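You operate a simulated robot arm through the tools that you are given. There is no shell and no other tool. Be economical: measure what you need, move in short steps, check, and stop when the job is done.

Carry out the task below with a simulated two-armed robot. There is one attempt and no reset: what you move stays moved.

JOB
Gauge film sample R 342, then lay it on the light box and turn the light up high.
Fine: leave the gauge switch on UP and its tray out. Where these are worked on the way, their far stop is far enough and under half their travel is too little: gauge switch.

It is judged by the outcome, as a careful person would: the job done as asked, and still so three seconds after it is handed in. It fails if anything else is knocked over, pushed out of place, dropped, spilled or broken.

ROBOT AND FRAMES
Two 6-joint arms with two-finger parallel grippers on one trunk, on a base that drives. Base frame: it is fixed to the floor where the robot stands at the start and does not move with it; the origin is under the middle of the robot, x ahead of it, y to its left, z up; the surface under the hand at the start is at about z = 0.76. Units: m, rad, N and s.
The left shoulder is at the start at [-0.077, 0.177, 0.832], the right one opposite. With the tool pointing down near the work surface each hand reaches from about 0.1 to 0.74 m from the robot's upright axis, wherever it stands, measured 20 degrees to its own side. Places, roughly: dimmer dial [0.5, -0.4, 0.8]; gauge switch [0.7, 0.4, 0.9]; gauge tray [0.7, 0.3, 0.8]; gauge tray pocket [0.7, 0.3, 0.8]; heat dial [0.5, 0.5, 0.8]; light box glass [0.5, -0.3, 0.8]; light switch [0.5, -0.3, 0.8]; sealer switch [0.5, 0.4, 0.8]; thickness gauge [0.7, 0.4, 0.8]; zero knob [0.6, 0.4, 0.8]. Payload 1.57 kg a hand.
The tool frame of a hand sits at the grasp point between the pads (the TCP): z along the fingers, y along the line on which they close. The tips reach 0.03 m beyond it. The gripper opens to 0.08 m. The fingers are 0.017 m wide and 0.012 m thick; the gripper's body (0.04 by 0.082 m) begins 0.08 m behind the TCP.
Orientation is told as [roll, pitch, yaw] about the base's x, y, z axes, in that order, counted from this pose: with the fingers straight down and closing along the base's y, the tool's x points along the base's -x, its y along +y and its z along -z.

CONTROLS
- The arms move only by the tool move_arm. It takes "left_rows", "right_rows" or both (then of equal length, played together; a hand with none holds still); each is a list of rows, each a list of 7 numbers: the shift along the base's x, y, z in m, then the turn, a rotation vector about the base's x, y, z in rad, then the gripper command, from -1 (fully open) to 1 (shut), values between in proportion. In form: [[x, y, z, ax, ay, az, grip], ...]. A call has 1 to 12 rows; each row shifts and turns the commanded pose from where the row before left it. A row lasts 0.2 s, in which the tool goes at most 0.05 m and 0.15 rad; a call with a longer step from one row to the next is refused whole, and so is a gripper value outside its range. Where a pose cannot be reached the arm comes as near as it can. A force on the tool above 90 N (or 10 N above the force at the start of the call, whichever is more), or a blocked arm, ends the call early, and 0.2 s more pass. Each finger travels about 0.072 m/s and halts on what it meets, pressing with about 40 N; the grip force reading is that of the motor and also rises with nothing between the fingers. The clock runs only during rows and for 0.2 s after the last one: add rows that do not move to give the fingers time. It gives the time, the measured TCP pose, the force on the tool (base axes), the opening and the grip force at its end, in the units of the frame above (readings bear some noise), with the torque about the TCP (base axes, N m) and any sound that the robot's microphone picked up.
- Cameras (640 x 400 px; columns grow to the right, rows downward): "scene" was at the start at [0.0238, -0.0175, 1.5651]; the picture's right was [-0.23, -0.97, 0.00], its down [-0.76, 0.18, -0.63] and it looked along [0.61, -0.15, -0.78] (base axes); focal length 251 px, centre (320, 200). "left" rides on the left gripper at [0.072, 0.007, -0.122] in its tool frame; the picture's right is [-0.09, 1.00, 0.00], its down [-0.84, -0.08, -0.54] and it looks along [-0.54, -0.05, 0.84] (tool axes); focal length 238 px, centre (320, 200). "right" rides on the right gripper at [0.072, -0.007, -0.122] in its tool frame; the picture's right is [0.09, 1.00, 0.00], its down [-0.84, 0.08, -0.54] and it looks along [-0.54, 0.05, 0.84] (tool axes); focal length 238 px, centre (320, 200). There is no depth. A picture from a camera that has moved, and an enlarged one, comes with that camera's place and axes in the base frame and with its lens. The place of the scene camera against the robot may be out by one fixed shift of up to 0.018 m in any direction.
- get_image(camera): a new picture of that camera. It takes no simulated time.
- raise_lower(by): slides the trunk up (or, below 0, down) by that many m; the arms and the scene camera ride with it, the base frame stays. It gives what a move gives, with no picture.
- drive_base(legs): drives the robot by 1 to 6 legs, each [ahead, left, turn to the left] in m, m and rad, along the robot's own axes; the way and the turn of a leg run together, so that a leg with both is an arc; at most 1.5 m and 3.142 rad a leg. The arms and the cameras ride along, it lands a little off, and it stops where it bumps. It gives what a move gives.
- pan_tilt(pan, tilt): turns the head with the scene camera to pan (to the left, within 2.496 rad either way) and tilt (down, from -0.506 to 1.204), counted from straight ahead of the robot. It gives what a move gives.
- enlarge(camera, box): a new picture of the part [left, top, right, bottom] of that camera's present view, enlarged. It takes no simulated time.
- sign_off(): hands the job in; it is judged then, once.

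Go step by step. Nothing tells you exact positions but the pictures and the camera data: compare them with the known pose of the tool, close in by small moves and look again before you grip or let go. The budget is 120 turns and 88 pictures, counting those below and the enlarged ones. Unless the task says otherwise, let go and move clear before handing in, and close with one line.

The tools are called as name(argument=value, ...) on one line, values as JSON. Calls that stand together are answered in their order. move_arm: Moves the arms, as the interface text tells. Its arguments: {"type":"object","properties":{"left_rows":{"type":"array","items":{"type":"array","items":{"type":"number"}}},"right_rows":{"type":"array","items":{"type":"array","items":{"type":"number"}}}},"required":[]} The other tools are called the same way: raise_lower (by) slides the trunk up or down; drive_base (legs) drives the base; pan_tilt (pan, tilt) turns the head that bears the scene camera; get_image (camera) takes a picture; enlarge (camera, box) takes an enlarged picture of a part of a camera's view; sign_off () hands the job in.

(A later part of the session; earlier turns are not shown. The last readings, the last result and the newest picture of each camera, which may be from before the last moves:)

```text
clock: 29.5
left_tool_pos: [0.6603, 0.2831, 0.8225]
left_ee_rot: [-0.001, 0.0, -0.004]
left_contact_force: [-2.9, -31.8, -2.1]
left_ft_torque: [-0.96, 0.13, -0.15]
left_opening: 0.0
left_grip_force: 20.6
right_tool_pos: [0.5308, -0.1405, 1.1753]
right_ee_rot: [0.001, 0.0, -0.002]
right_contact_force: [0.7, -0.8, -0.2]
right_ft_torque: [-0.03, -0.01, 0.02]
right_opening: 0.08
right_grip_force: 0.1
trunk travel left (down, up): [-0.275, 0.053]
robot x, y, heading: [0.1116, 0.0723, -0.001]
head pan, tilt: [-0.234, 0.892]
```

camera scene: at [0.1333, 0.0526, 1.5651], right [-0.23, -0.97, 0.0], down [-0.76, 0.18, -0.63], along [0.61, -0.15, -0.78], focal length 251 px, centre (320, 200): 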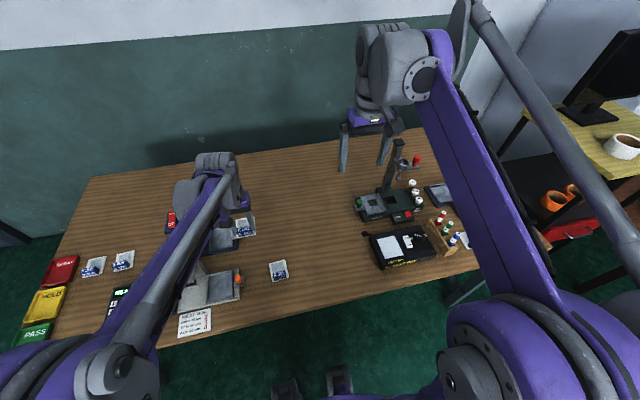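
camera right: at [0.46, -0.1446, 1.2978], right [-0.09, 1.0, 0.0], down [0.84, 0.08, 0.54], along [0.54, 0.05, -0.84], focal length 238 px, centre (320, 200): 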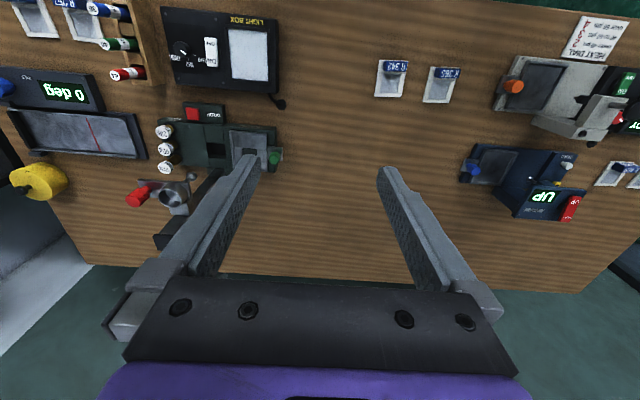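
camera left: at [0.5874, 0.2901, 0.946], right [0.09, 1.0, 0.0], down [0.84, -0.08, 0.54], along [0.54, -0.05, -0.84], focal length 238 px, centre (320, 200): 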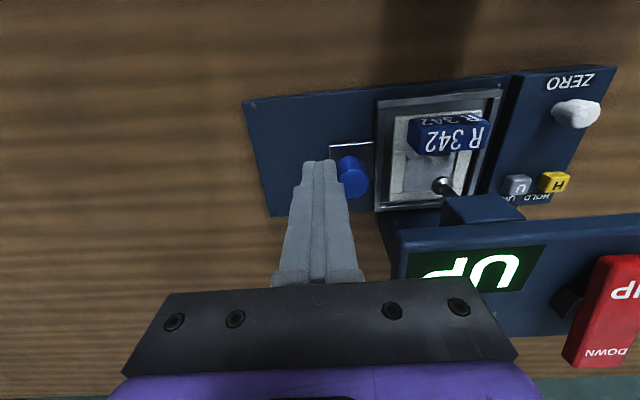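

The tray is at its stop. Backing off, rising, and moving over to view the rocker.

move_arm(left_rows=[[0, -0.012, 0, 0, 0, 0, 1], [0, -0.01, 0.02, 0, 0, 0, 1], [0, 0, 0.045, 0, 0, 0, 1], [0, 0, 0.045, 0, 0, 0, 1], [0, 0.03, 0.04, 0, 0, 0, 1], [-0.01, 0.045, 0, 0, 0, 0, 1], [-0.01, 0.045, 0, 0, 0, 0, 1], [0, 0.02, 0, 0, 0, 0, 1], [0, 0, 0, 0, 0, 0, 1]])

get_image(camera="left")

```text
clock: 31.5
left_tool_pos: [0.6393, 0.4088, 0.9741]
left_ee_rot: [0.0, -0.001, -0.001]
left_contact_force: [0.3, -0.1, 0.6]
left_ft_torque: [0.04, -0.01, 0.01]
left_opening: 0.0
left_grip_force: 20.8
right_tool_pos: [0.5318, -0.1375, 1.1754]
right_ee_rot: [0.0, 0.001, 0.001]
right_contact_force: [0.5, 0.5, 0.6]
right_ft_torque: [0.01, -0.02, 0.0]
right_opening: 0.0799
right_grip_force: 0.1
trunk travel left (down, up): [-0.275, 0.053]
robot x, y, heading: [0.111, 0.07, 0.002]
head pan, tilt: [-0.234, 0.892]
```

```text
51 pictures are left
camera left: at [0.5659, 0.4149, 1.0959], right [0.09, 1.0, 0.0], down [0.84, -0.08, 0.54], along [0.54, -0.05, -0.84], focal length 238 px, centre (320, 200)
```

left: 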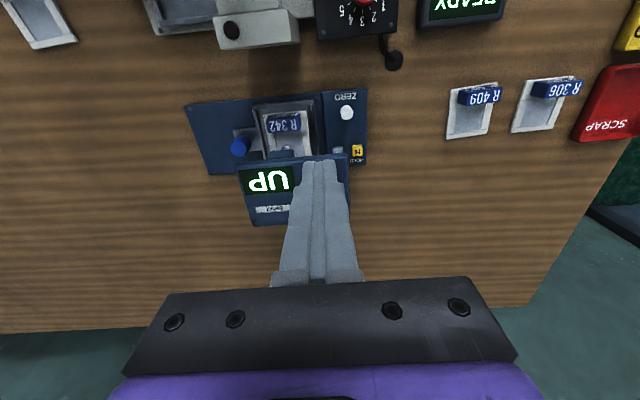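

The rocker spans x≈0.673–0.730 at y≈0.411, with the DOWN (far) end raised at z≈0.889. I'll press the DOWN end with closed fingertips at (0.722, 0.411).

move_arm(left_rows=[[0.03, 0.001, 0, 0, 0, 0, 1], [0.03, 0.001, 0, 0, 0, 0, 1], [0.023, 0, 0, 0, 0, 0, 1], [0, 0, -0.03, 0, 0, 0, 1], [0, 0, -0.012, 0, 0, 0, 1], [0, 0, 0, 0, 0, 0, 1]])

get_image(camera="left")

```text
clock: 32.9
left_tool_pos: [0.7215, 0.4102, 0.9318]
left_ee_rot: [-0.001, -0.001, 0.001]
left_contact_force: [-0.7, 0.4, -0.9]
left_ft_torque: [0.0, 0.0, 0.0]
left_opening: 0.0003
left_grip_force: 21.2
right_tool_pos: [0.5317, -0.1373, 1.1752]
right_ee_rot: [0.0, 0.0, 0.001]
right_contact_force: [-0.6, -0.6, -0.5]
right_ft_torque: [-0.05, 0.02, -0.02]
right_opening: 0.0801
right_grip_force: 0.1
trunk travel left (down, up): [-0.275, 0.053]
robot x, y, heading: [0.1088, 0.0691, -0.003]
head pan, tilt: [-0.234, 0.892]
```

```text
50 pictures are left
camera left: at [0.6491, 0.4161, 1.0548], right [0.09, 1.0, 0.0], down [0.84, -0.08, 0.54], along [0.54, -0.05, -0.84], focal length 238 px, centre (320, 200)
```

left: 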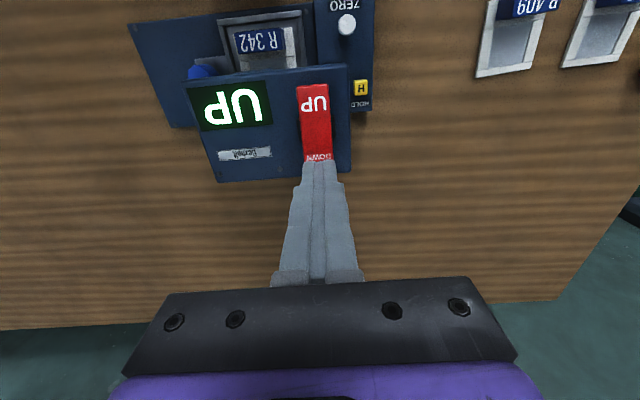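

move_arm(left_rows=[[0, 0, -0.008, 0, 0, 0, 1], [0, 0, -0.006, 0, 0, 0, 1], [0, 0, -0.005, 0, 0, 0, 1], [0, 0, -0.004, 0, 0, 0, 1], [0, 0, -0.003, 0, 0, 0, 1], [0, 0, -0.003, 0, 0, 0, 1], [0, 0, -0.002, 0, 0, 0, 1]])

get_image(camera="left")

```text
clock: 34.1
left_tool_pos: [0.7211, 0.41, 0.9145]
left_ee_rot: [0.006, -0.009, -0.003]
left_contact_force: [7.5, 1.2, 50.5]
left_ft_torque: [0.06, 0.2, 0.1]
left_opening: 0.0
left_grip_force: 21.4
right_tool_pos: [0.5285, -0.1388, 1.1768]
right_ee_rot: [0.003, -0.003, -0.002]
right_contact_force: [0.7, -0.6, 1.0]
right_ft_torque: [0.0, -0.06, 0.03]
right_opening: 0.0798
right_grip_force: 0.0
trunk travel left (down, up): [-0.275, 0.053]
robot x, y, heading: [0.1082, 0.071, -0.0]
head pan, tilt: [-0.234, 0.892]
stopped in row 6 (left hand): the force on the tool passed its limit at 97 N (the readings are from after the stop); the commanded pose is now the measured one
```

```text
49 pictures are left
camera left: at [0.6487, 0.4154, 1.0367], right [0.09, 1.0, 0.01], down [0.83, -0.08, 0.55], along [0.55, -0.05, -0.84], focal length 238 px, centre (320, 200)
```

left: 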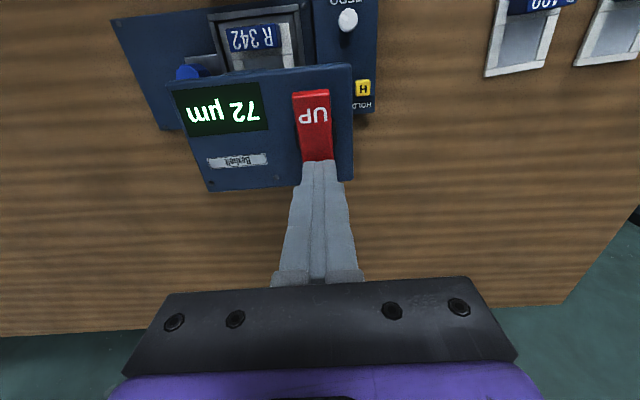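

The gauge has switched and reads 72 µm. I lift off and confirm the reading holds.

move_arm(left_rows=[[0, 0, 0.01, 0, 0, 0, 1], [0, 0, 0.03, 0, 0, 0, 1], [0, 0, 0, 0, 0, 0, 1], [0, 0, 0, 0, 0, 0, 1]])

enlarge(camera="left", box=[100, 0, 400, 200])

```text
clock: 35.1
left_tool_pos: [0.7234, 0.4118, 0.951]
left_ee_rot: [0.003, -0.006, -0.001]
left_contact_force: [0.0, -0.1, -0.4]
left_ft_torque: [0.02, 0.01, 0.02]
left_opening: 0.0
left_grip_force: 21.3
right_tool_pos: [0.5316, -0.1365, 1.1756]
right_ee_rot: [0.001, 0.0, 0.001]
right_contact_force: [-0.5, 0.0, 0.7]
right_ft_torque: [0.04, -0.01, -0.02]
right_opening: 0.0798
right_grip_force: 0.1
trunk travel left (down, up): [-0.275, 0.053]
robot x, y, heading: [0.1091, 0.0693, -0.001]
head pan, tilt: [-0.234, 0.892]
```

```text
2.00 times, centred on (250, 100) of left
camera zoom: at [0.6505, 0.4182, 1.0725], right [0.09, 1.0, 0.0], down [0.83, -0.08, 0.55], along [0.54, -0.05, -0.84], focal length 477 px, centre (460, 400)
```

zoom: 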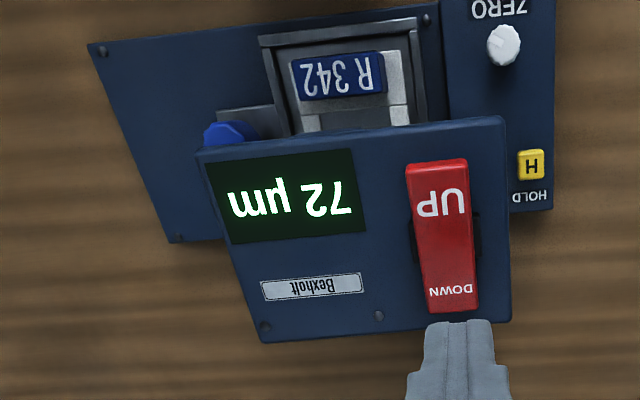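

Steady 72 µm. Now I press the UP end at x≈0.682.

move_arm(left_rows=[[-0.04, -0.001, 0, 0, 0, 0, 1], [0, 0, 0, 0, 0, 0, 1], [0, 0, -0.015, 0, 0, 0, 1], [0, 0, -0.012, 0, 0, 0, 1], [0, 0, -0.005, 0, 0, 0, 1], [0, 0, -0.004, 0, 0, 0, 1], [0, 0, -0.003, 0, 0, 0, 1], [0, 0, -0.003, 0, 0, 0, 1], [0, 0, -0.002, 0, 0, 0, 1]])

get_image(camera="left")

```text
clock: 37.1
left_tool_pos: [0.6829, 0.4099, 0.9157]
left_ee_rot: [0.009, -0.015, 0.0]
left_contact_force: [-0.6, -1.8, 54.0]
left_ft_torque: [-0.05, -0.43, -0.07]
left_opening: 0.0
left_grip_force: 21.2
right_tool_pos: [0.5286, -0.1399, 1.1768]
right_ee_rot: [0.002, -0.003, 0.001]
right_contact_force: [-0.5, -0.6, 0.1]
right_ft_torque: [-0.03, -0.01, 0.0]
right_opening: 0.0798
right_grip_force: 0.1
trunk travel left (down, up): [-0.275, 0.053]
robot x, y, heading: [0.1124, 0.073, 0.003]
head pan, tilt: [-0.234, 0.892]
stopped in row 9 (left hand): the force on the tool passed its limit at 95 N (the readings are from after the stop); the commanded pose is now the measured one
```

```text
47 pictures are left
camera left: at [0.6084, 0.4151, 1.0372], right [0.09, 1.0, 0.01], down [0.83, -0.08, 0.55], along [0.55, -0.04, -0.83], focal length 238 px, centre (320, 200)
```

left: 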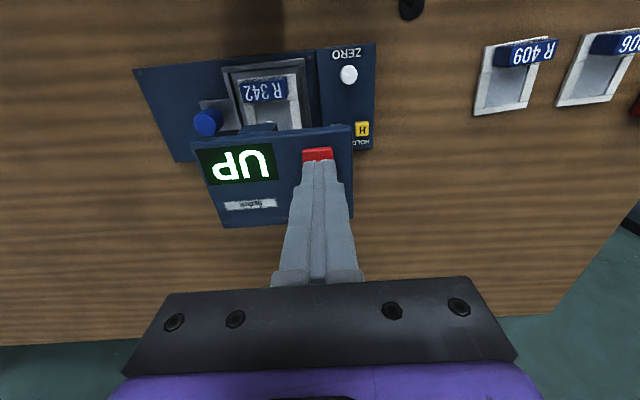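

Display is back to UP. Next: rise, yaw the hand +90° so it can grip the knob along x (keeping clear of the gauge head), and look.

move_arm(left_rows=[[0, 0, 0.015, -0.009, 0.015, 0, 1], [0, 0, 0.04, 0, 0, 0.12, 0.5], [-0.002, -0.013, 0, 0, 0, 0.145, -0.25], [-0.002, -0.013, 0, 0, 0, 0.145, -0.25], [-0.002, -0.013, 0, 0, 0, 0.145, -0.25], [-0.002, -0.013, 0, 0, 0, 0.145, -0.25], [-0.002, -0.013, 0, 0, 0, 0.145, -0.25], [-0.002, -0.013, 0, 0, 0, 0.145, -0.25], [-0.002, -0.013, 0, 0, 0, 0.145, -0.25], [-0.002, -0.013, 0, 0, 0, 0.145, -0.25], [-0.003, -0.013, 0, 0, 0, 0.145, -0.25], [-0.003, -0.013, 0, 0, 0, 0.145, -0.25]])

get_image(camera="left")

```text
clock: 39.7
left_tool_pos: [0.6633, 0.283, 0.9652]
left_ee_rot: [-0.004, 0.004, 1.573]
left_contact_force: [-0.4, 0.3, -0.4]
left_ft_torque: [-0.04, 0.03, -0.01]
left_opening: 0.05
left_grip_force: 0.2
right_tool_pos: [0.5315, -0.1363, 1.176]
right_ee_rot: [-0.002, 0.001, -0.001]
right_contact_force: [-0.4, 1.1, -0.3]
right_ft_torque: [0.04, -0.01, 0.02]
right_opening: 0.0802
right_grip_force: 0.0
trunk travel left (down, up): [-0.275, 0.053]
robot x, y, heading: [0.1106, 0.0707, -0.002]
head pan, tilt: [-0.234, 0.892]
```

```text
46 pictures are left
camera left: at [0.6563, 0.2102, 1.0879], right [-1.0, 0.09, 0.0], down [0.07, 0.84, 0.54], along [0.05, 0.54, -0.84], focal length 238 px, centre (320, 200)
```

left: 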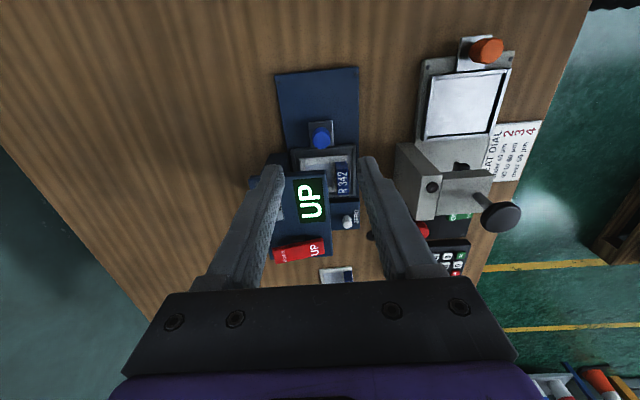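

enlarge(camera="left", box=[240, 50, 400, 160])

```text
3.64 times, centred on (320, 105) of left
camera zoom: at [0.6563, 0.2102, 1.0879], right [-1.0, 0.09, 0.0], down [0.07, 0.84, 0.54], along [0.05, 0.54, -0.84], focal length 867 px, centre (320, 546)
```

zoom: 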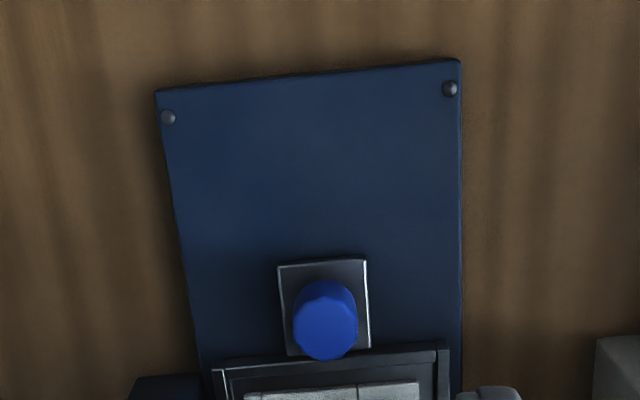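

The knob is at about (0.663, 0.302). Descending to straddle it.

move_arm(left_rows=[[0, 0.017, -0.02, 0.004, -0.004, 0, -0.25], [0, 0, -0.035, 0, 0, 0, -0.25], [0, 0, -0.035, 0, 0, 0, -0.25], [0, 0, -0.03, 0, 0, 0, -0.25], [0, 0, -0.018, 0, 0, 0, -0.25], [0, 0, -0.004, 0, 0, 0, -0.25], [0, 0, 0, 0, 0, 0, -0.25]])

get_image(camera="left")

```text
clock: 41.3
left_tool_pos: [0.6621, 0.2978, 0.8243]
left_ee_rot: [-0.007, 0.0, 1.572]
left_contact_force: [-0.6, 0.5, -0.6]
left_ft_torque: [-0.02, 0.0, 0.01]
left_opening: 0.0499
left_grip_force: 0.0
right_tool_pos: [0.5312, -0.1371, 1.1766]
right_ee_rot: [-0.001, -0.001, 0.001]
right_contact_force: [-1.2, 0.4, 0.8]
right_ft_torque: [0.0, 0.01, 0.02]
right_opening: 0.0798
right_grip_force: 0.0
trunk travel left (down, up): [-0.275, 0.053]
robot x, y, heading: [0.11, 0.0709, -0.001]
head pan, tilt: [-0.234, 0.892]
```

```text
44 pictures are left
camera left: at [0.6555, 0.2263, 0.9465], right [-1.0, 0.09, -0.01], down [0.07, 0.84, 0.54], along [0.06, 0.54, -0.84], focal length 238 px, centre (320, 200)
```

left: 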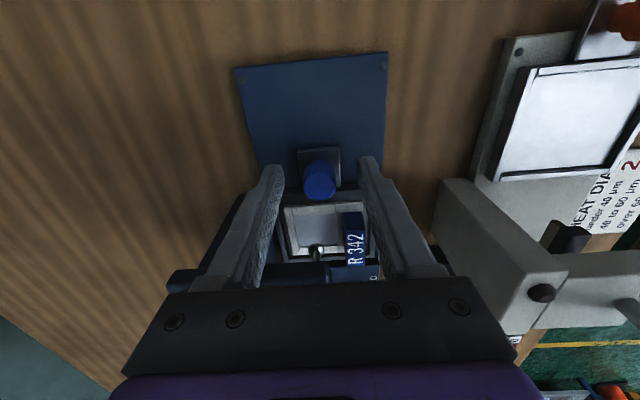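

move_arm(left_rows=[[0, 0, 0, 0, 0, 0, 0.2], [0, 0, 0, 0, 0, 0, 0.7], [0, 0, 0, 0, 0, 0, 0.7], [0, -0.005, 0, 0, 0, 0, 0.7], [0, -0.01, 0, 0, 0, 0, 0.7], [0, -0.01, 0, 0, 0, 0, 0.7], [0, -0.01, 0, 0, 0, 0, 0.7], [0, -0.01, 0, 0, 0, 0, 0.7], [0, -0.01, 0, 0, 0, 0, 0.7], [0, -0.008, 0, 0, 0, 0, 0.7]])

get_image(camera="left")

```text
clock: 43.5
left_tool_pos: [0.6641, 0.2359, 0.8237]
left_ee_rot: [-0.009, -0.003, 1.571]
left_contact_force: [18.9, 0.1, 27.3]
left_ft_torque: [0.3, -0.66, -0.14]
left_opening: 0.021
left_grip_force: 34.2
right_tool_pos: [0.5314, -0.139, 1.177]
right_ee_rot: [0.0, -0.001, 0.001]
right_contact_force: [-0.8, 0.3, -0.1]
right_ft_torque: [-0.03, -0.01, 0.02]
right_opening: 0.08
right_grip_force: 0.0
trunk travel left (down, up): [-0.275, 0.053]
robot x, y, heading: [0.1083, 0.0669, -0.002]
head pan, tilt: [-0.234, 0.892]
```

```text
43 pictures are left
camera left: at [0.6559, 0.1623, 0.9464], right [-1.0, 0.09, -0.01], down [0.07, 0.84, 0.54], along [0.06, 0.54, -0.84], focal length 238 px, centre (320, 200)
```

left: 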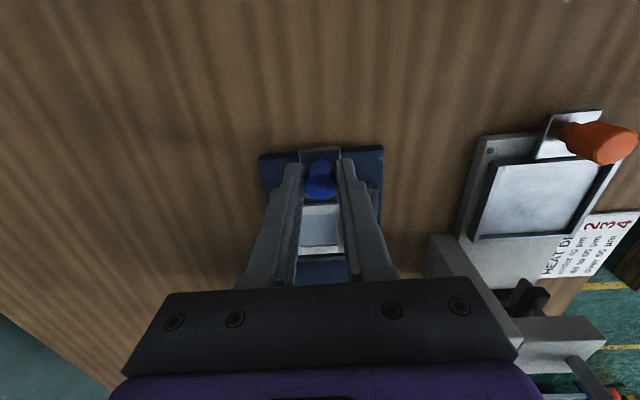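

The tray is following; continuing to the outer stop.

move_arm(left_rows=[[0, -0.006, 0.0005, 0, 0, 0, 0.7], [0, -0.005, 0.0005, 0, 0, 0, 0.7], [0, -0.003, 0, 0, 0, 0, 0.7], [0, -0.002, 0, 0, 0, 0, 0.7], [0, -0.002, 0, 0, 0, 0, 0.7]])

get_image(camera="left")

```text
clock: 44.7
left_tool_pos: [0.6644, 0.2227, 0.8233]
left_ee_rot: [-0.008, -0.003, 1.574]
left_contact_force: [20.8, 26.0, 16.8]
left_ft_torque: [0.94, -0.69, -0.02]
left_opening: 0.0213
left_grip_force: 33.9
right_tool_pos: [0.5317, -0.1341, 1.1763]
right_ee_rot: [-0.002, 0.0, 0.0]
right_contact_force: [0.7, 0.0, -0.5]
right_ft_torque: [-0.02, 0.0, -0.02]
right_opening: 0.0801
right_grip_force: 0.1
trunk travel left (down, up): [-0.275, 0.053]
robot x, y, heading: [0.1091, 0.0686, 0.001]
head pan, tilt: [-0.234, 0.892]
```

```text
42 pictures are left
camera left: at [0.6563, 0.1502, 0.9461], right [-1.0, 0.09, -0.01], down [0.07, 0.84, 0.55], along [0.06, 0.54, -0.84], focal length 238 px, centre (320, 200)
```

left: 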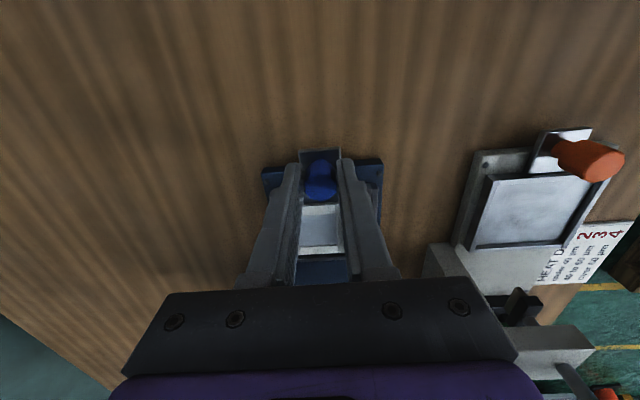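

The tray is out at its stop. Releasing, rising and turning the hand back.

move_arm(left_rows=[[0, 0.001, 0, 0, 0, 0, 0.2], [0, 0, 0, 0, 0, 0, -0.25], [0, 0, 0, 0, 0, 0, -0.25], [0, 0, 0.03, 0, 0, 0, -0.25], [0, 0, 0.045, 0, 0, 0, -0.25], [0, 0, 0.045, 0.007, 0.003, 0, -0.25]])

move_arm(left_rows=[[-0.002, 0.005, 0, 0, 0, -0.143, -0.4], [-0.002, 0.005, 0, 0, 0, -0.143, -0.4], [-0.002, 0.005, 0, 0, 0, -0.143, -0.4], [-0.002, 0.005, 0, 0, 0, -0.143, -0.4], [-0.002, 0.005, 0, 0, 0, -0.143, -0.4], [-0.002, 0.005, 0, 0, 0, -0.143, -0.4], [-0.002, 0.005, 0, 0, 0, -0.143, -0.4], [-0.002, 0.005, 0, 0, 0, -0.143, -0.4], [-0.002, 0.005, 0, 0, 0, -0.143, -0.4], [-0.002, 0.005, 0, 0, 0, -0.143, -0.4], [-0.002, 0.005, 0, 0, 0, -0.143, -0.4], [0, 0.005, 0, 0, 0, 0, -0.4]])

get_image(camera="left")

```text
clock: 46.1
left_tool_pos: [0.6621, 0.2192, 0.9454]
left_ee_rot: [-0.004, -0.007, 1.57]
left_contact_force: [-0.9, 0.4, 0.2]
left_ft_torque: [-0.01, 0.02, -0.02]
left_opening: 0.0497
left_grip_force: 0.1
right_tool_pos: [0.5319, -0.1378, 1.1767]
right_ee_rot: [-0.001, 0.001, 0.0]
right_contact_force: [0.9, 0.4, -0.1]
right_ft_torque: [0.04, -0.01, -0.04]
right_opening: 0.08
right_grip_force: 0.0
trunk travel left (down, up): [-0.275, 0.053]
robot x, y, heading: [0.1089, 0.0704, 0.001]
head pan, tilt: [-0.234, 0.892]
```

```text
clock: 48.7
left_tool_pos: [0.6406, 0.2787, 0.9437]
left_ee_rot: [-0.005, -0.008, -0.006]
left_contact_force: [1.3, -1.4, -0.3]
left_ft_torque: [0.02, 0.01, -0.03]
left_opening: 0.0561
left_grip_force: 0.1
right_tool_pos: [0.5324, -0.1377, 1.1749]
right_ee_rot: [0.0, 0.0, 0.001]
right_contact_force: [-0.5, -0.7, 0.9]
right_ft_torque: [-0.02, 0.0, -0.02]
right_opening: 0.0799
right_grip_force: 0.1
trunk travel left (down, up): [-0.275, 0.053]
robot x, y, heading: [0.1104, 0.0687, 0.001]
head pan, tilt: [-0.234, 0.892]
```

```text
41 pictures are left
camera left: at [0.5677, 0.2856, 1.0664], right [0.1, 1.0, 0.0], down [0.83, -0.08, 0.55], along [0.55, -0.06, -0.84], focal length 238 px, centre (320, 200)
```

left: 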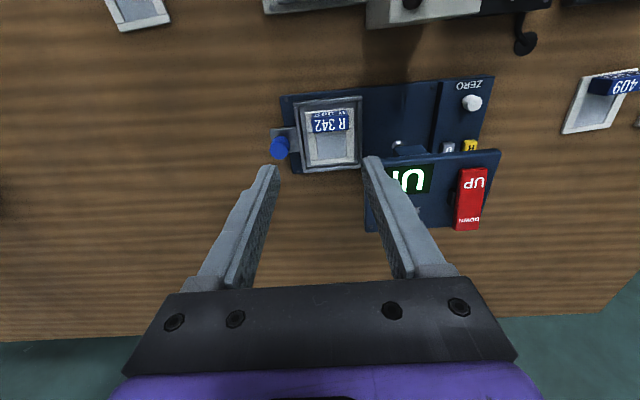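

enlarge(camera="left", box=[250, 80, 400, 185])

```text
3.81 times, centred on (325, 132) of left
camera zoom: at [0.5677, 0.2856, 1.0664], right [0.1, 1.0, 0.0], down [0.83, -0.08, 0.55], along [0.55, -0.06, -0.84], focal length 908 px, centre (301, 457)
```

zoom: 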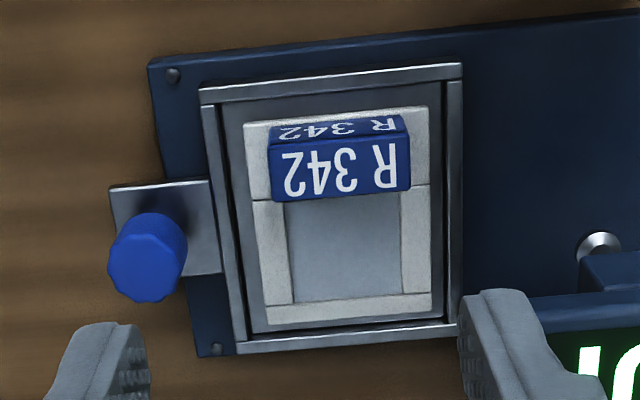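

The sample is in place with its tab centred at about (0.6425, 0.288). Descending onto the tab and closing.

move_arm(left_rows=[[0.001, 0.009, -0.03, 0.005, 0.008, 0.01, -0.4], [0, 0, -0.04, 0, 0, 0, -0.4], [0, 0, -0.03, 0, 0, 0, -0.4], [0, 0, -0.014, 0, 0, 0, -0.4], [0, 0, -0.008, 0, 0, 0, -0.4], [0, 0, 0, 0, 0, 0, -0.4]])

enlarge(camera="left", box=[220, 100, 420, 240])

```text
clock: 50.1
left_tool_pos: [0.6432, 0.2881, 0.8226]
left_ee_rot: [0.003, 0.0, 0.008]
left_contact_force: [0.5, -0.4, -0.3]
left_ft_torque: [-0.04, 0.0, -0.04]
left_opening: 0.0561
left_grip_force: 0.1
right_tool_pos: [0.5306, -0.1374, 1.176]
right_ee_rot: [-0.001, 0.0, -0.001]
right_contact_force: [0.3, -0.4, -0.2]
right_ft_torque: [0.01, 0.03, 0.03]
right_opening: 0.0801
right_grip_force: 0.1
trunk travel left (down, up): [-0.275, 0.053]
robot x, y, heading: [0.1107, 0.073, -0.001]
head pan, tilt: [-0.234, 0.892]
```

```text
2.86 times, centred on (320, 170) of left
camera zoom: at [0.5703, 0.2939, 0.9452], right [0.08, 1.0, 0.0], down [0.84, -0.07, 0.54], along [0.54, -0.04, -0.84], focal length 681 px, centre (320, 286)
```

zoom: 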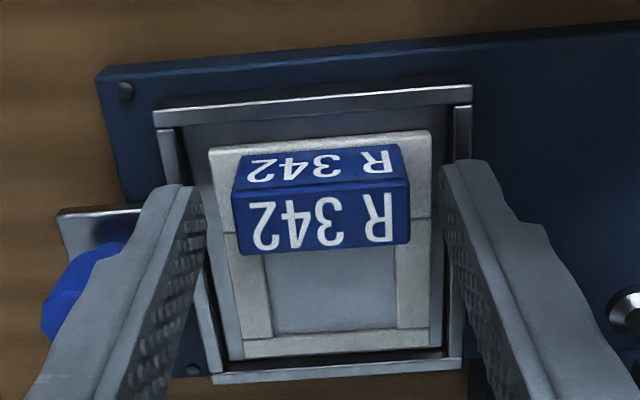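

move_arm(left_rows=[[0, 0, -0.0015, 0, 0, 0, 0], [0, 0, 0, 0, 0, 0, 0.6], [0, 0, 0, 0, 0, 0, 1], [0, 0, 0, 0, 0, 0, 1], [0, 0, 0.005, 0, 0, 0, 1], [0, 0, 0.015, 0, 0, 0, 1], [0, 0, 0.03, 0, 0, 0, 1], [0, 0, 0.04, 0, 0, 0, 1], [0, 0, 0.04, 0, 0, 0, 1], [0, 0, 0, 0, 0, 0, 1]])

get_image(camera="left")

```text
clock: 52.3
left_tool_pos: [0.6418, 0.289, 0.9519]
left_ee_rot: [0.002, -0.001, 0.01]
left_contact_force: [0.1, 0.2, 0.0]
left_ft_torque: [-0.03, 0.02, -0.01]
left_opening: 0.0386
left_grip_force: 40.1
right_tool_pos: [0.5325, -0.1374, 1.1754]
right_ee_rot: [0.0, -0.002, 0.001]
right_contact_force: [-0.1, -0.1, -0.2]
right_ft_torque: [0.0, -0.02, 0.02]
right_opening: 0.08
right_grip_force: 0.0
trunk travel left (down, up): [-0.275, 0.053]
robot x, y, heading: [0.1117, 0.0727, 0.0]
head pan, tilt: [-0.234, 0.892]
```

```text
38 pictures are left
camera left: at [0.57, 0.2948, 1.0747], right [0.08, 1.0, 0.0], down [0.84, -0.07, 0.54], along [0.54, -0.04, -0.84], focal length 238 px, centre (320, 200)
```

left: 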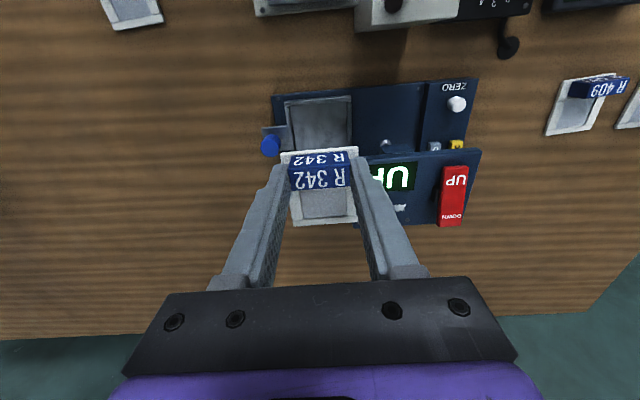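

Sample is in hand again and the gauge is left UP with tray out. I'll retract a little and drive sideways to the right toward the light box.

move_arm(left_rows=[[-0.03, -0.01, 0.03, 0, 0, -0.01, 1], [-0.04, -0.02, 0.01, 0, 0, 0, 1], [-0.04, -0.02, 0, 0, 0, 0, 1], [-0.03, -0.01, 0, 0, 0, 0, 1]])

drive_base(legs=[[0, -0.3, 0]])

get_image(camera="right")

get_image(camera="left")

```text
clock: 53.3
left_tool_pos: [0.5, 0.227, 0.9927]
left_ee_rot: [0.002, 0.0, -0.004]
left_contact_force: [1.0, 0.1, -0.6]
left_ft_torque: [-0.02, 0.0, 0.0]
left_opening: 0.0387
left_grip_force: 40.1
right_tool_pos: [0.531, -0.1377, 1.1756]
right_ee_rot: [0.0, -0.003, 0.0]
right_contact_force: [-0.7, -0.6, 0.4]
right_ft_torque: [-0.01, 0.04, -0.01]
right_opening: 0.08
right_grip_force: 0.1
trunk travel left (down, up): [-0.275, 0.053]
robot x, y, heading: [0.1123, 0.0719, 0.003]
head pan, tilt: [-0.234, 0.892]
```

```text
clock: 56.5
left_tool_pos: [0.5017, -0.0723, 0.9907]
left_ee_rot: [0.002, 0.0, -0.003]
left_contact_force: [-0.8, -0.1, -0.6]
left_ft_torque: [0.0, 0.0, 0.0]
left_opening: 0.0384
left_grip_force: 40.3
right_tool_pos: [0.5316, -0.4367, 1.1768]
right_ee_rot: [-0.001, -0.002, -0.003]
right_contact_force: [0.3, 0.9, 0.1]
right_ft_torque: [0.0, 0.01, 0.01]
right_opening: 0.08
right_grip_force: 0.1
trunk travel left (down, up): [-0.275, 0.053]
robot x, y, heading: [0.1069, -0.2267, 0.0]
head pan, tilt: [-0.234, 0.892]
```

```text
37 pictures are left
camera right: at [0.4598, -0.4445, 1.2978], right [-0.09, 1.0, 0.0], down [0.84, 0.07, 0.54], along [0.54, 0.05, -0.84], focal length 238 px, centre (320, 200)
```

right: 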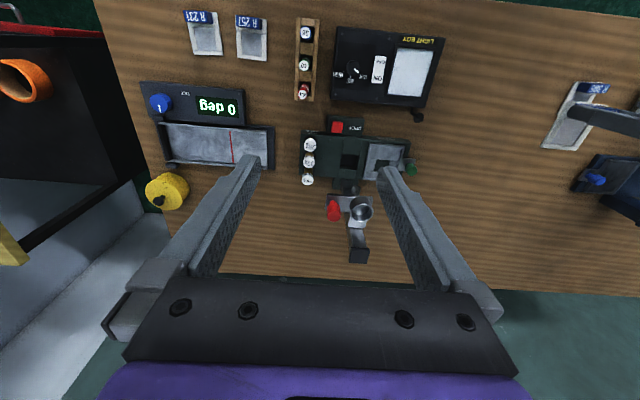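

```text
36 pictures are left
camera left: at [0.4295, -0.0662, 1.1136], right [0.1, 1.0, 0.0], down [0.84, -0.08, 0.54], along [0.54, -0.05, -0.84], focal length 238 px, centre (320, 200)
```

left: 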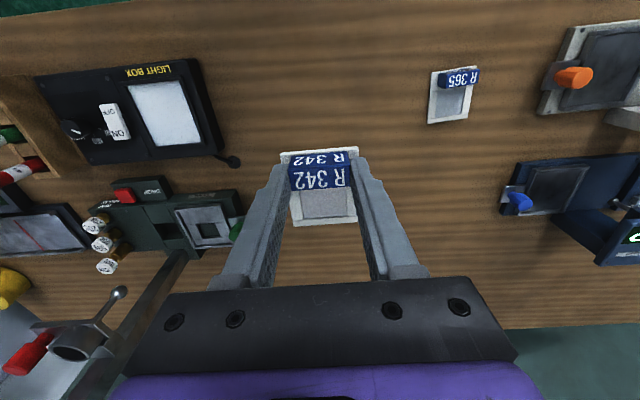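

enlarge(camera="right", box=[290, 10, 460, 125])

enlarge(camera="left", box=[30, 40, 250, 190])

```text
3.48 times, centred on (375, 68) of right
camera zoom: at [0.4598, -0.4445, 1.2978], right [-0.09, 1.0, 0.0], down [0.84, 0.07, 0.54], along [0.54, 0.05, -0.84], focal length 829 px, centre (129, 661)
```

zoom: 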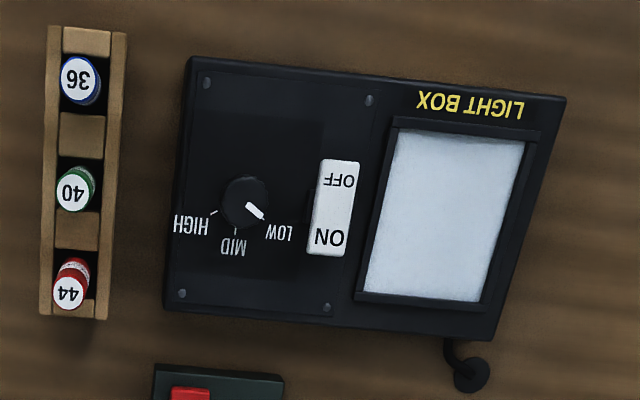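

```text
2.67 times, centred on (140, 115) of left
camera zoom: at [0.4295, -0.0662, 1.1136], right [0.1, 1.0, 0.0], down [0.84, -0.08, 0.54], along [0.54, -0.05, -0.84], focal length 636 px, centre (800, 427)
```

zoom: 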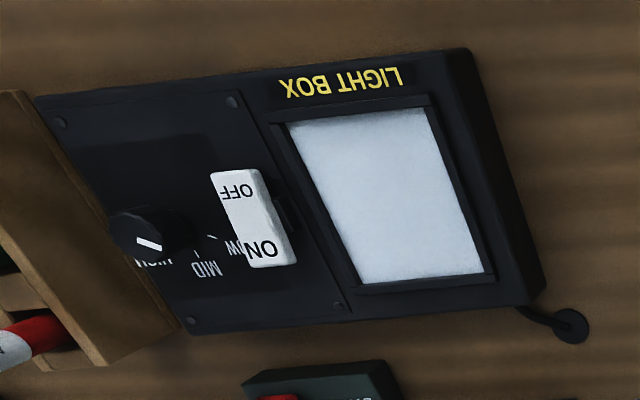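

Glass centre triangulates to (0.486, −0.272) at z≈0.797, so the TCP target is (0.4635, −0.272). I'll move the right hand aside and bring the sample above the glass.

move_arm(left_rows=[[0, 0, 0, 0, 0, 0, 1], [0, 0, 0, 0, 0, 0, 1], [-0.006, -0.03, -0.01, 0, 0, 0, 1], [-0.006, -0.035, -0.01, 0, 0, 0, 1], [-0.006, -0.035, -0.02, 0, 0, 0, 1], [-0.006, -0.035, -0.02, 0, 0, 0, 1], [-0.007, -0.035, -0.02, 0, 0, 0, 1], [-0.007, -0.03, -0.015, 0, 0, 0, 1], [0, 0, 0, 0, 0, 0, 1]], right_rows=[[0, -0.04, 0, 0, 0, 0, -1], [0, -0.04, 0, 0, 0, 0, -1], [0, -0.02, 0, 0, 0, 0, -1], [0, 0, 0, 0, 0, 0, -1], [0, 0, 0, 0, 0, 0, -1], [0, 0, 0, 0, 0, 0, -1], [0, 0, 0, 0, 0, 0, -1], [0, 0, 0, 0, 0, 0, -1], [0, 0, 0, 0, 0, 0, -1]])

get_image(camera="left")

```text
clock: 58.5
left_tool_pos: [0.4632, -0.2718, 0.8953]
left_ee_rot: [0.0, 0.0, -0.002]
left_contact_force: [-0.6, 0.9, 0.1]
left_ft_torque: [-0.01, 0.0, -0.01]
left_opening: 0.0386
left_grip_force: 40.1
right_tool_pos: [0.5321, -0.5365, 1.1765]
right_ee_rot: [0.0, 0.0, -0.002]
right_contact_force: [0.2, 0.7, -0.5]
right_ft_torque: [-0.01, 0.01, 0.03]
right_opening: 0.08
right_grip_force: 0.1
trunk travel left (down, up): [-0.275, 0.053]
robot x, y, heading: [0.1048, -0.2294, -0.007]
head pan, tilt: [-0.234, 0.892]
```

```text
33 pictures are left
camera left: at [0.3913, -0.2658, 1.0171], right [0.1, 1.0, 0.0], down [0.84, -0.08, 0.54], along [0.54, -0.05, -0.84], focal length 238 px, centre (320, 200)
```

left: 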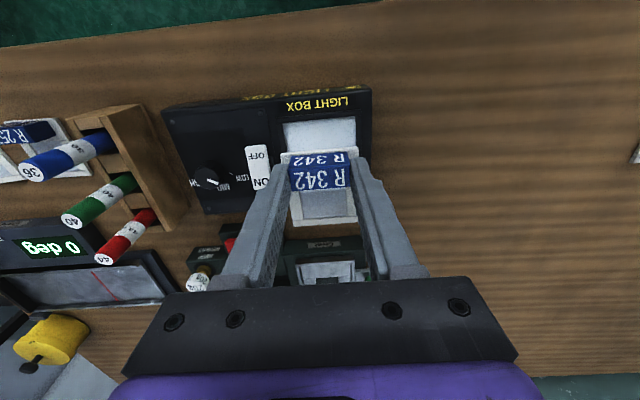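

Aligned above the glass; lowering to about 10 mm above it and re-checking.

move_arm(left_rows=[[0, 0, -0.02, 0, 0, 0, 1], [0, 0, -0.015, 0, 0, 0, 1], [0, 0, -0.008, 0, 0, 0, 1], [0, 0, 0, 0, 0, 0, 1]])

enlarge(camera="left", box=[170, 80, 420, 240])

```text
clock: 59.5
left_tool_pos: [0.4644, -0.2733, 0.8534]
left_ee_rot: [0.0, 0.0, -0.004]
left_contact_force: [0.7, -0.5, -0.2]
left_ft_torque: [-0.03, -0.01, -0.02]
left_opening: 0.0384
left_grip_force: 40.3
right_tool_pos: [0.5316, -0.5364, 1.1762]
right_ee_rot: [-0.001, 0.0, -0.004]
right_contact_force: [0.1, 0.3, 0.8]
right_ft_torque: [0.0, 0.02, 0.01]
right_opening: 0.0802
right_grip_force: 0.2
trunk travel left (down, up): [-0.275, 0.053]
robot x, y, heading: [0.108, -0.2304, -0.006]
head pan, tilt: [-0.234, 0.892]
```

```text
2.50 times, centred on (295, 160) of left
camera zoom: at [0.3914, -0.2668, 0.9752], right [0.1, 1.0, 0.0], down [0.84, -0.08, 0.54], along [0.54, -0.05, -0.84], focal length 596 px, centre (382, 300)
```

zoom: 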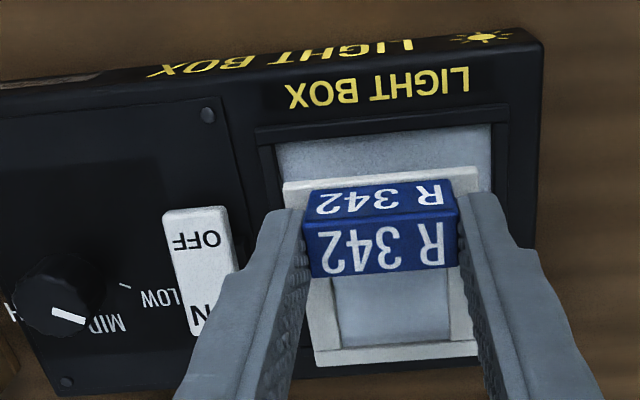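

move_arm(left_rows=[[-0.001, 0.0015, -0.005, 0, 0, 0, 1], [0, 0, -0.003, 0, 0, 0, 1], [0, 0, -0.002, 0, 0, 0, 1], [0, 0, -0.0015, 0, 0, 0, 1], [0, 0, 0, 0, 0, 0, 1]])

enlarge(camera="left", box=[170, 80, 420, 240])

```text
clock: 60.7
left_tool_pos: [0.4629, -0.2714, 0.8411]
left_ee_rot: [0.002, -0.001, -0.002]
left_contact_force: [-0.1, 0.6, 0.2]
left_ft_torque: [-0.02, 0.02, -0.01]
left_opening: 0.0386
left_grip_force: 39.7
right_tool_pos: [0.5305, -0.5358, 1.1746]
right_ee_rot: [0.0, 0.0, -0.004]
right_contact_force: [0.3, 0.6, -0.2]
right_ft_torque: [-0.01, 0.02, 0.01]
right_opening: 0.0801
right_grip_force: 0.1
trunk travel left (down, up): [-0.275, 0.053]
robot x, y, heading: [0.1067, -0.2302, -0.003]
head pan, tilt: [-0.234, 0.892]
```

```text
2.50 times, centred on (295, 160) of left
camera zoom: at [0.3905, -0.2652, 0.9641], right [0.1, 1.0, 0.0], down [0.84, -0.08, 0.54], along [0.54, -0.05, -0.84], focal length 596 px, centre (382, 300)
```

zoom: 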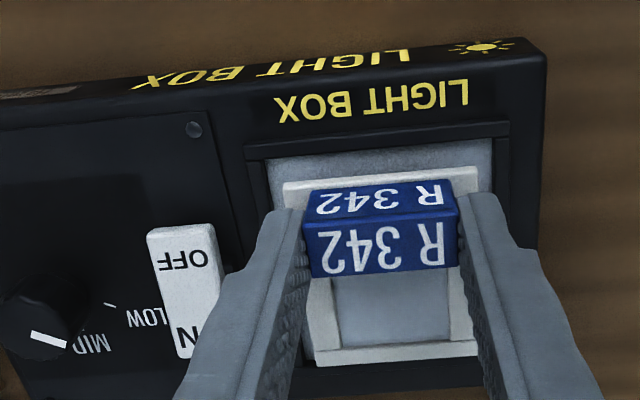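

move_arm(left_rows=[[0, 0, -0.001, 0, 0, 0, 1], [0, 0, -0.001, 0, 0, 0, 1], [0, 0, -0.001, 0, 0, 0, 1], [0, 0, 0, 0, 0, 0, 1]])

```text
clock: 61.7
left_tool_pos: [0.4626, -0.2712, 0.8373]
left_ee_rot: [0.0, -0.001, -0.001]
left_contact_force: [0.6, 0.4, -0.6]
left_ft_torque: [-0.02, 0.0, 0.02]
left_opening: 0.0387
left_grip_force: 40.3
right_tool_pos: [0.5322, -0.5371, 1.1767]
right_ee_rot: [0.0, -0.001, -0.005]
right_contact_force: [0.5, -0.3, -0.5]
right_ft_torque: [0.01, -0.03, 0.02]
right_opening: 0.0801
right_grip_force: 0.1
trunk travel left (down, up): [-0.275, 0.053]
robot x, y, heading: [0.1112, -0.2294, -0.003]
head pan, tilt: [-0.234, 0.892]
```

move_arm(left_rows=[[0, 0, -0.0015, 0, 0, 0, 1], [0, 0, -0.0015, 0, 0, 0, 1], [0, 0, -0.001, 0, 0, 0, 1], [0, 0, -0.001, 0, 0, 0, 1], [0, 0, 0, 0, 0, 0, 1]])

enlarge(camera="left", box=[170, 80, 420, 240])

```text
clock: 62.9
left_tool_pos: [0.4625, -0.2704, 0.8331]
left_ee_rot: [0.002, 0.001, -0.004]
left_contact_force: [0.2, -0.7, -0.3]
left_ft_torque: [0.02, 0.02, -0.01]
left_opening: 0.0385
left_grip_force: 40.1
right_tool_pos: [0.5307, -0.5365, 1.1755]
right_ee_rot: [0.001, 0.0, -0.003]
right_contact_force: [-0.5, -0.5, -0.5]
right_ft_torque: [0.01, 0.04, -0.03]
right_opening: 0.0798
right_grip_force: 0.1
trunk travel left (down, up): [-0.275, 0.053]
robot x, y, heading: [0.1111, -0.229, 0.001]
head pan, tilt: [-0.234, 0.892]
```

```text
2.50 times, centred on (295, 160) of left
camera zoom: at [0.3904, -0.2645, 0.9563], right [0.1, 1.0, 0.0], down [0.84, -0.08, 0.54], along [0.54, -0.05, -0.84], focal length 596 px, centre (382, 300)
```

zoom: 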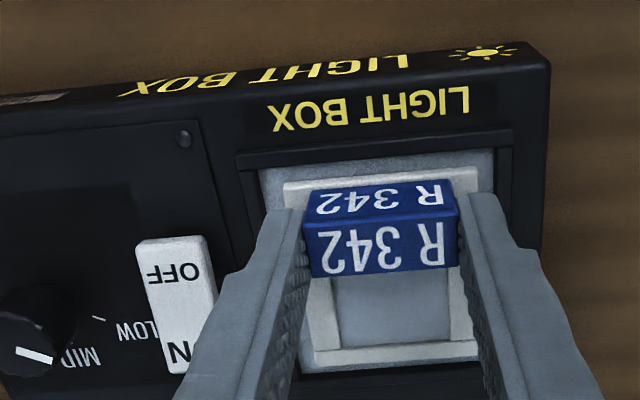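

move_arm(left_rows=[[0, 0, -0.0015, 0, 0, 0, 1], [0, 0, -0.001, 0, 0, 0, 1], [0, 0, -0.001, 0, 0, 0, 1], [0, 0, -0.001, 0, 0, 0, 1], [0, 0, 0, 0, 0, 0, 1]])

```text
clock: 64.1
left_tool_pos: [0.4609, -0.2714, 0.8307]
left_ee_rot: [0.001, -0.001, -0.002]
left_contact_force: [3.7, 1.0, 38.7]
left_ft_torque: [0.01, -0.18, -0.01]
left_opening: 0.0388
left_grip_force: 39.6
right_tool_pos: [0.5292, -0.5364, 1.1753]
right_ee_rot: [0.0, -0.002, -0.003]
right_contact_force: [0.7, 0.4, -0.4]
right_ft_torque: [0.01, -0.02, -0.02]
right_opening: 0.0798
right_grip_force: 0.1
trunk travel left (down, up): [-0.275, 0.053]
robot x, y, heading: [0.1117, -0.2289, -0.001]
head pan, tilt: [-0.234, 0.892]
```

The card rests on the glass. Easing, releasing, and withdrawing up and to the left.

move_arm(left_rows=[[0.001, 0, 0.0015, 0, 0, 0, 1], [0, 0, 0, 0, 0, 0, 0.2], [0, 0, 0, 0, 0, 0, -0.4], [0, 0, 0, 0, 0, 0, -0.4], [0, 0, 0.01, 0, 0, 0, -0.4], [0, 0, 0.03, 0, 0, 0, -0.4], [0, 0, 0.045, 0, 0, 0, -0.4], [0, 0.01, 0.045, 0, 0, 0, -0.4], [0, 0.045, 0.01, 0, 0, 0, -0.4], [0, 0.045, 0, 0, 0, 0, -0.4], [0, 0.045, 0, 0, 0, 0, -0.4], [0, 0.045, 0, 0, 0, 0, -0.4]])

get_image(camera="left")

get_image(camera="right")

```text
clock: 66.7
left_tool_pos: [0.4596, -0.0814, 0.9697]
left_ee_rot: [0.001, 0.0, -0.007]
left_contact_force: [-0.5, -0.2, -0.8]
left_ft_torque: [-0.03, -0.01, -0.02]
left_opening: 0.056
left_grip_force: 0.0
right_tool_pos: [0.5316, -0.5361, 1.1756]
right_ee_rot: [-0.001, 0.0, -0.003]
right_contact_force: [0.6, -0.8, 0.1]
right_ft_torque: [-0.01, 0.0, -0.03]
right_opening: 0.0801
right_grip_force: 0.0
trunk travel left (down, up): [-0.275, 0.053]
robot x, y, heading: [0.1119, -0.2313, -0.0]
head pan, tilt: [-0.234, 0.892]
```

```text
29 pictures are left
camera left: at [0.389, -0.074, 1.0924], right [0.1, 1.0, 0.0], down [0.84, -0.08, 0.54], along [0.54, -0.05, -0.84], focal length 238 px, centre (320, 200)
```

left: 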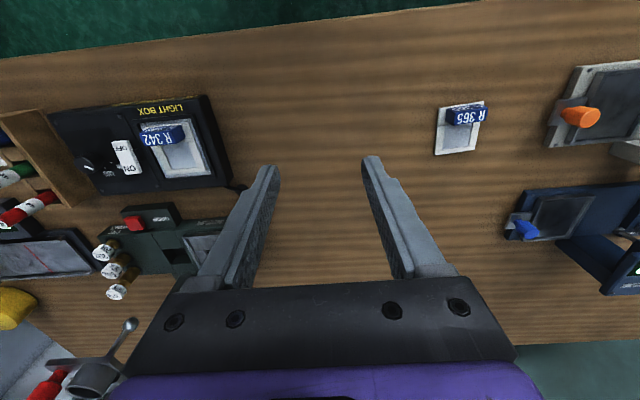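

```text
28 pictures are left
camera right: at [0.4602, -0.5428, 1.2977], right [-0.09, 1.0, 0.0], down [0.84, 0.07, 0.54], along [0.54, 0.05, -0.84], focal length 238 px, centre (320, 200)
```

right: 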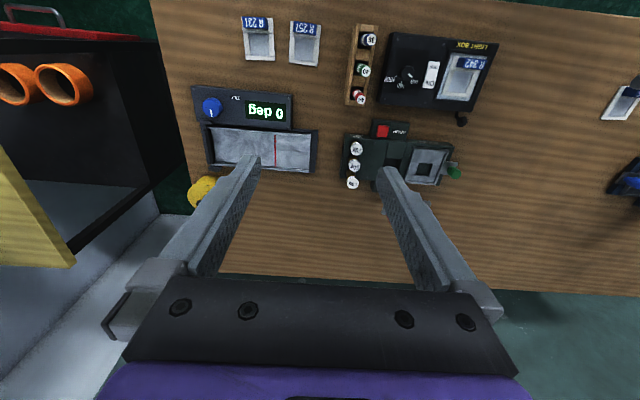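

The sample lies squarely on the glass. Bringing the right hand (closing) closer to see the switch and dial.

move_arm(right_rows=[[-0.022, 0.02, -0.02, 0, 0, 0, -0.5], [-0.022, 0.03, -0.03, 0, 0, 0, 0], [-0.022, 0.03, -0.03, 0, 0, 0, 0.5], [-0.022, 0.03, -0.03, 0, 0, 0, 1], [-0.022, 0.03, -0.03, 0, 0, 0, 1], [-0.02, 0.026, -0.03, 0, 0, 0, 1], [0, 0, 0, 0, 0, 0, 1]])

enlarge(camera="right", box=[220, 60, 460, 210])

enlarge(camera="left", box=[40, 80, 240, 210])

```text
clock: 68.3
left_tool_pos: [0.4616, -0.0813, 0.9684]
left_ee_rot: [0.001, 0.001, -0.003]
left_contact_force: [-0.1, -0.1, 0.2]
left_ft_torque: [-0.01, -0.05, 0.01]
left_opening: 0.056
left_grip_force: 0.1
right_tool_pos: [0.4012, -0.3717, 1.003]
right_ee_rot: [0.0, 0.0, -0.002]
right_contact_force: [0.0, -0.2, -0.1]
right_ft_torque: [0.0, 0.01, -0.05]
right_opening: 0.0
right_grip_force: 21.3
trunk travel left (down, up): [-0.275, 0.053]
robot x, y, heading: [0.1062, -0.2302, -0.003]
head pan, tilt: [-0.234, 0.892]
```

```text
2.67 times, centred on (340, 135) of right
camera zoom: at [0.3303, -0.378, 1.1253], right [-0.09, 1.0, 0.0], down [0.84, 0.07, 0.54], along [0.54, 0.05, -0.84], focal length 636 px, centre (267, 373)
```

zoom: 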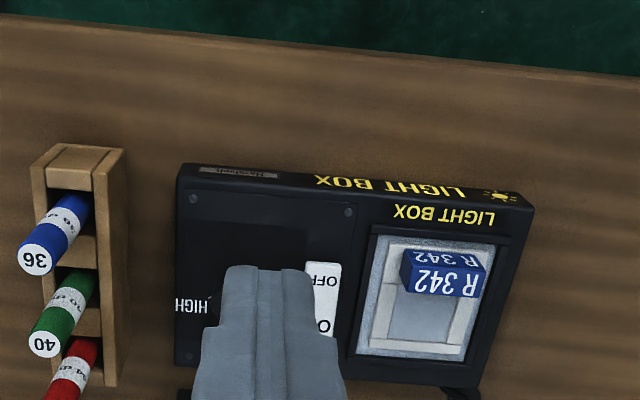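

```text
3.08 times, centred on (140, 145) of left
camera zoom: at [0.3895, -0.0751, 1.0923], right [0.1, 1.0, 0.0], down [0.84, -0.08, 0.54], along [0.54, -0.05, -0.84], focal length 733 px, centre (874, 369)
```

zoom: 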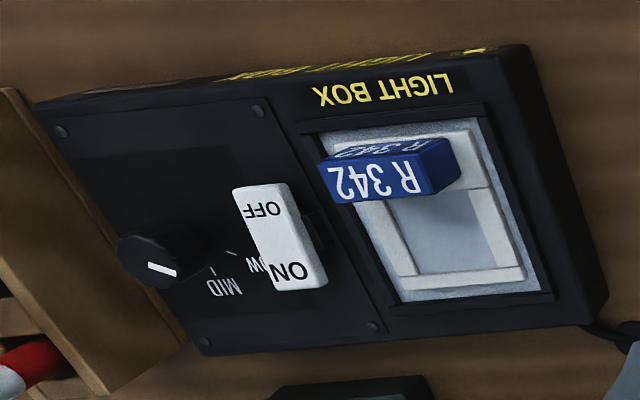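

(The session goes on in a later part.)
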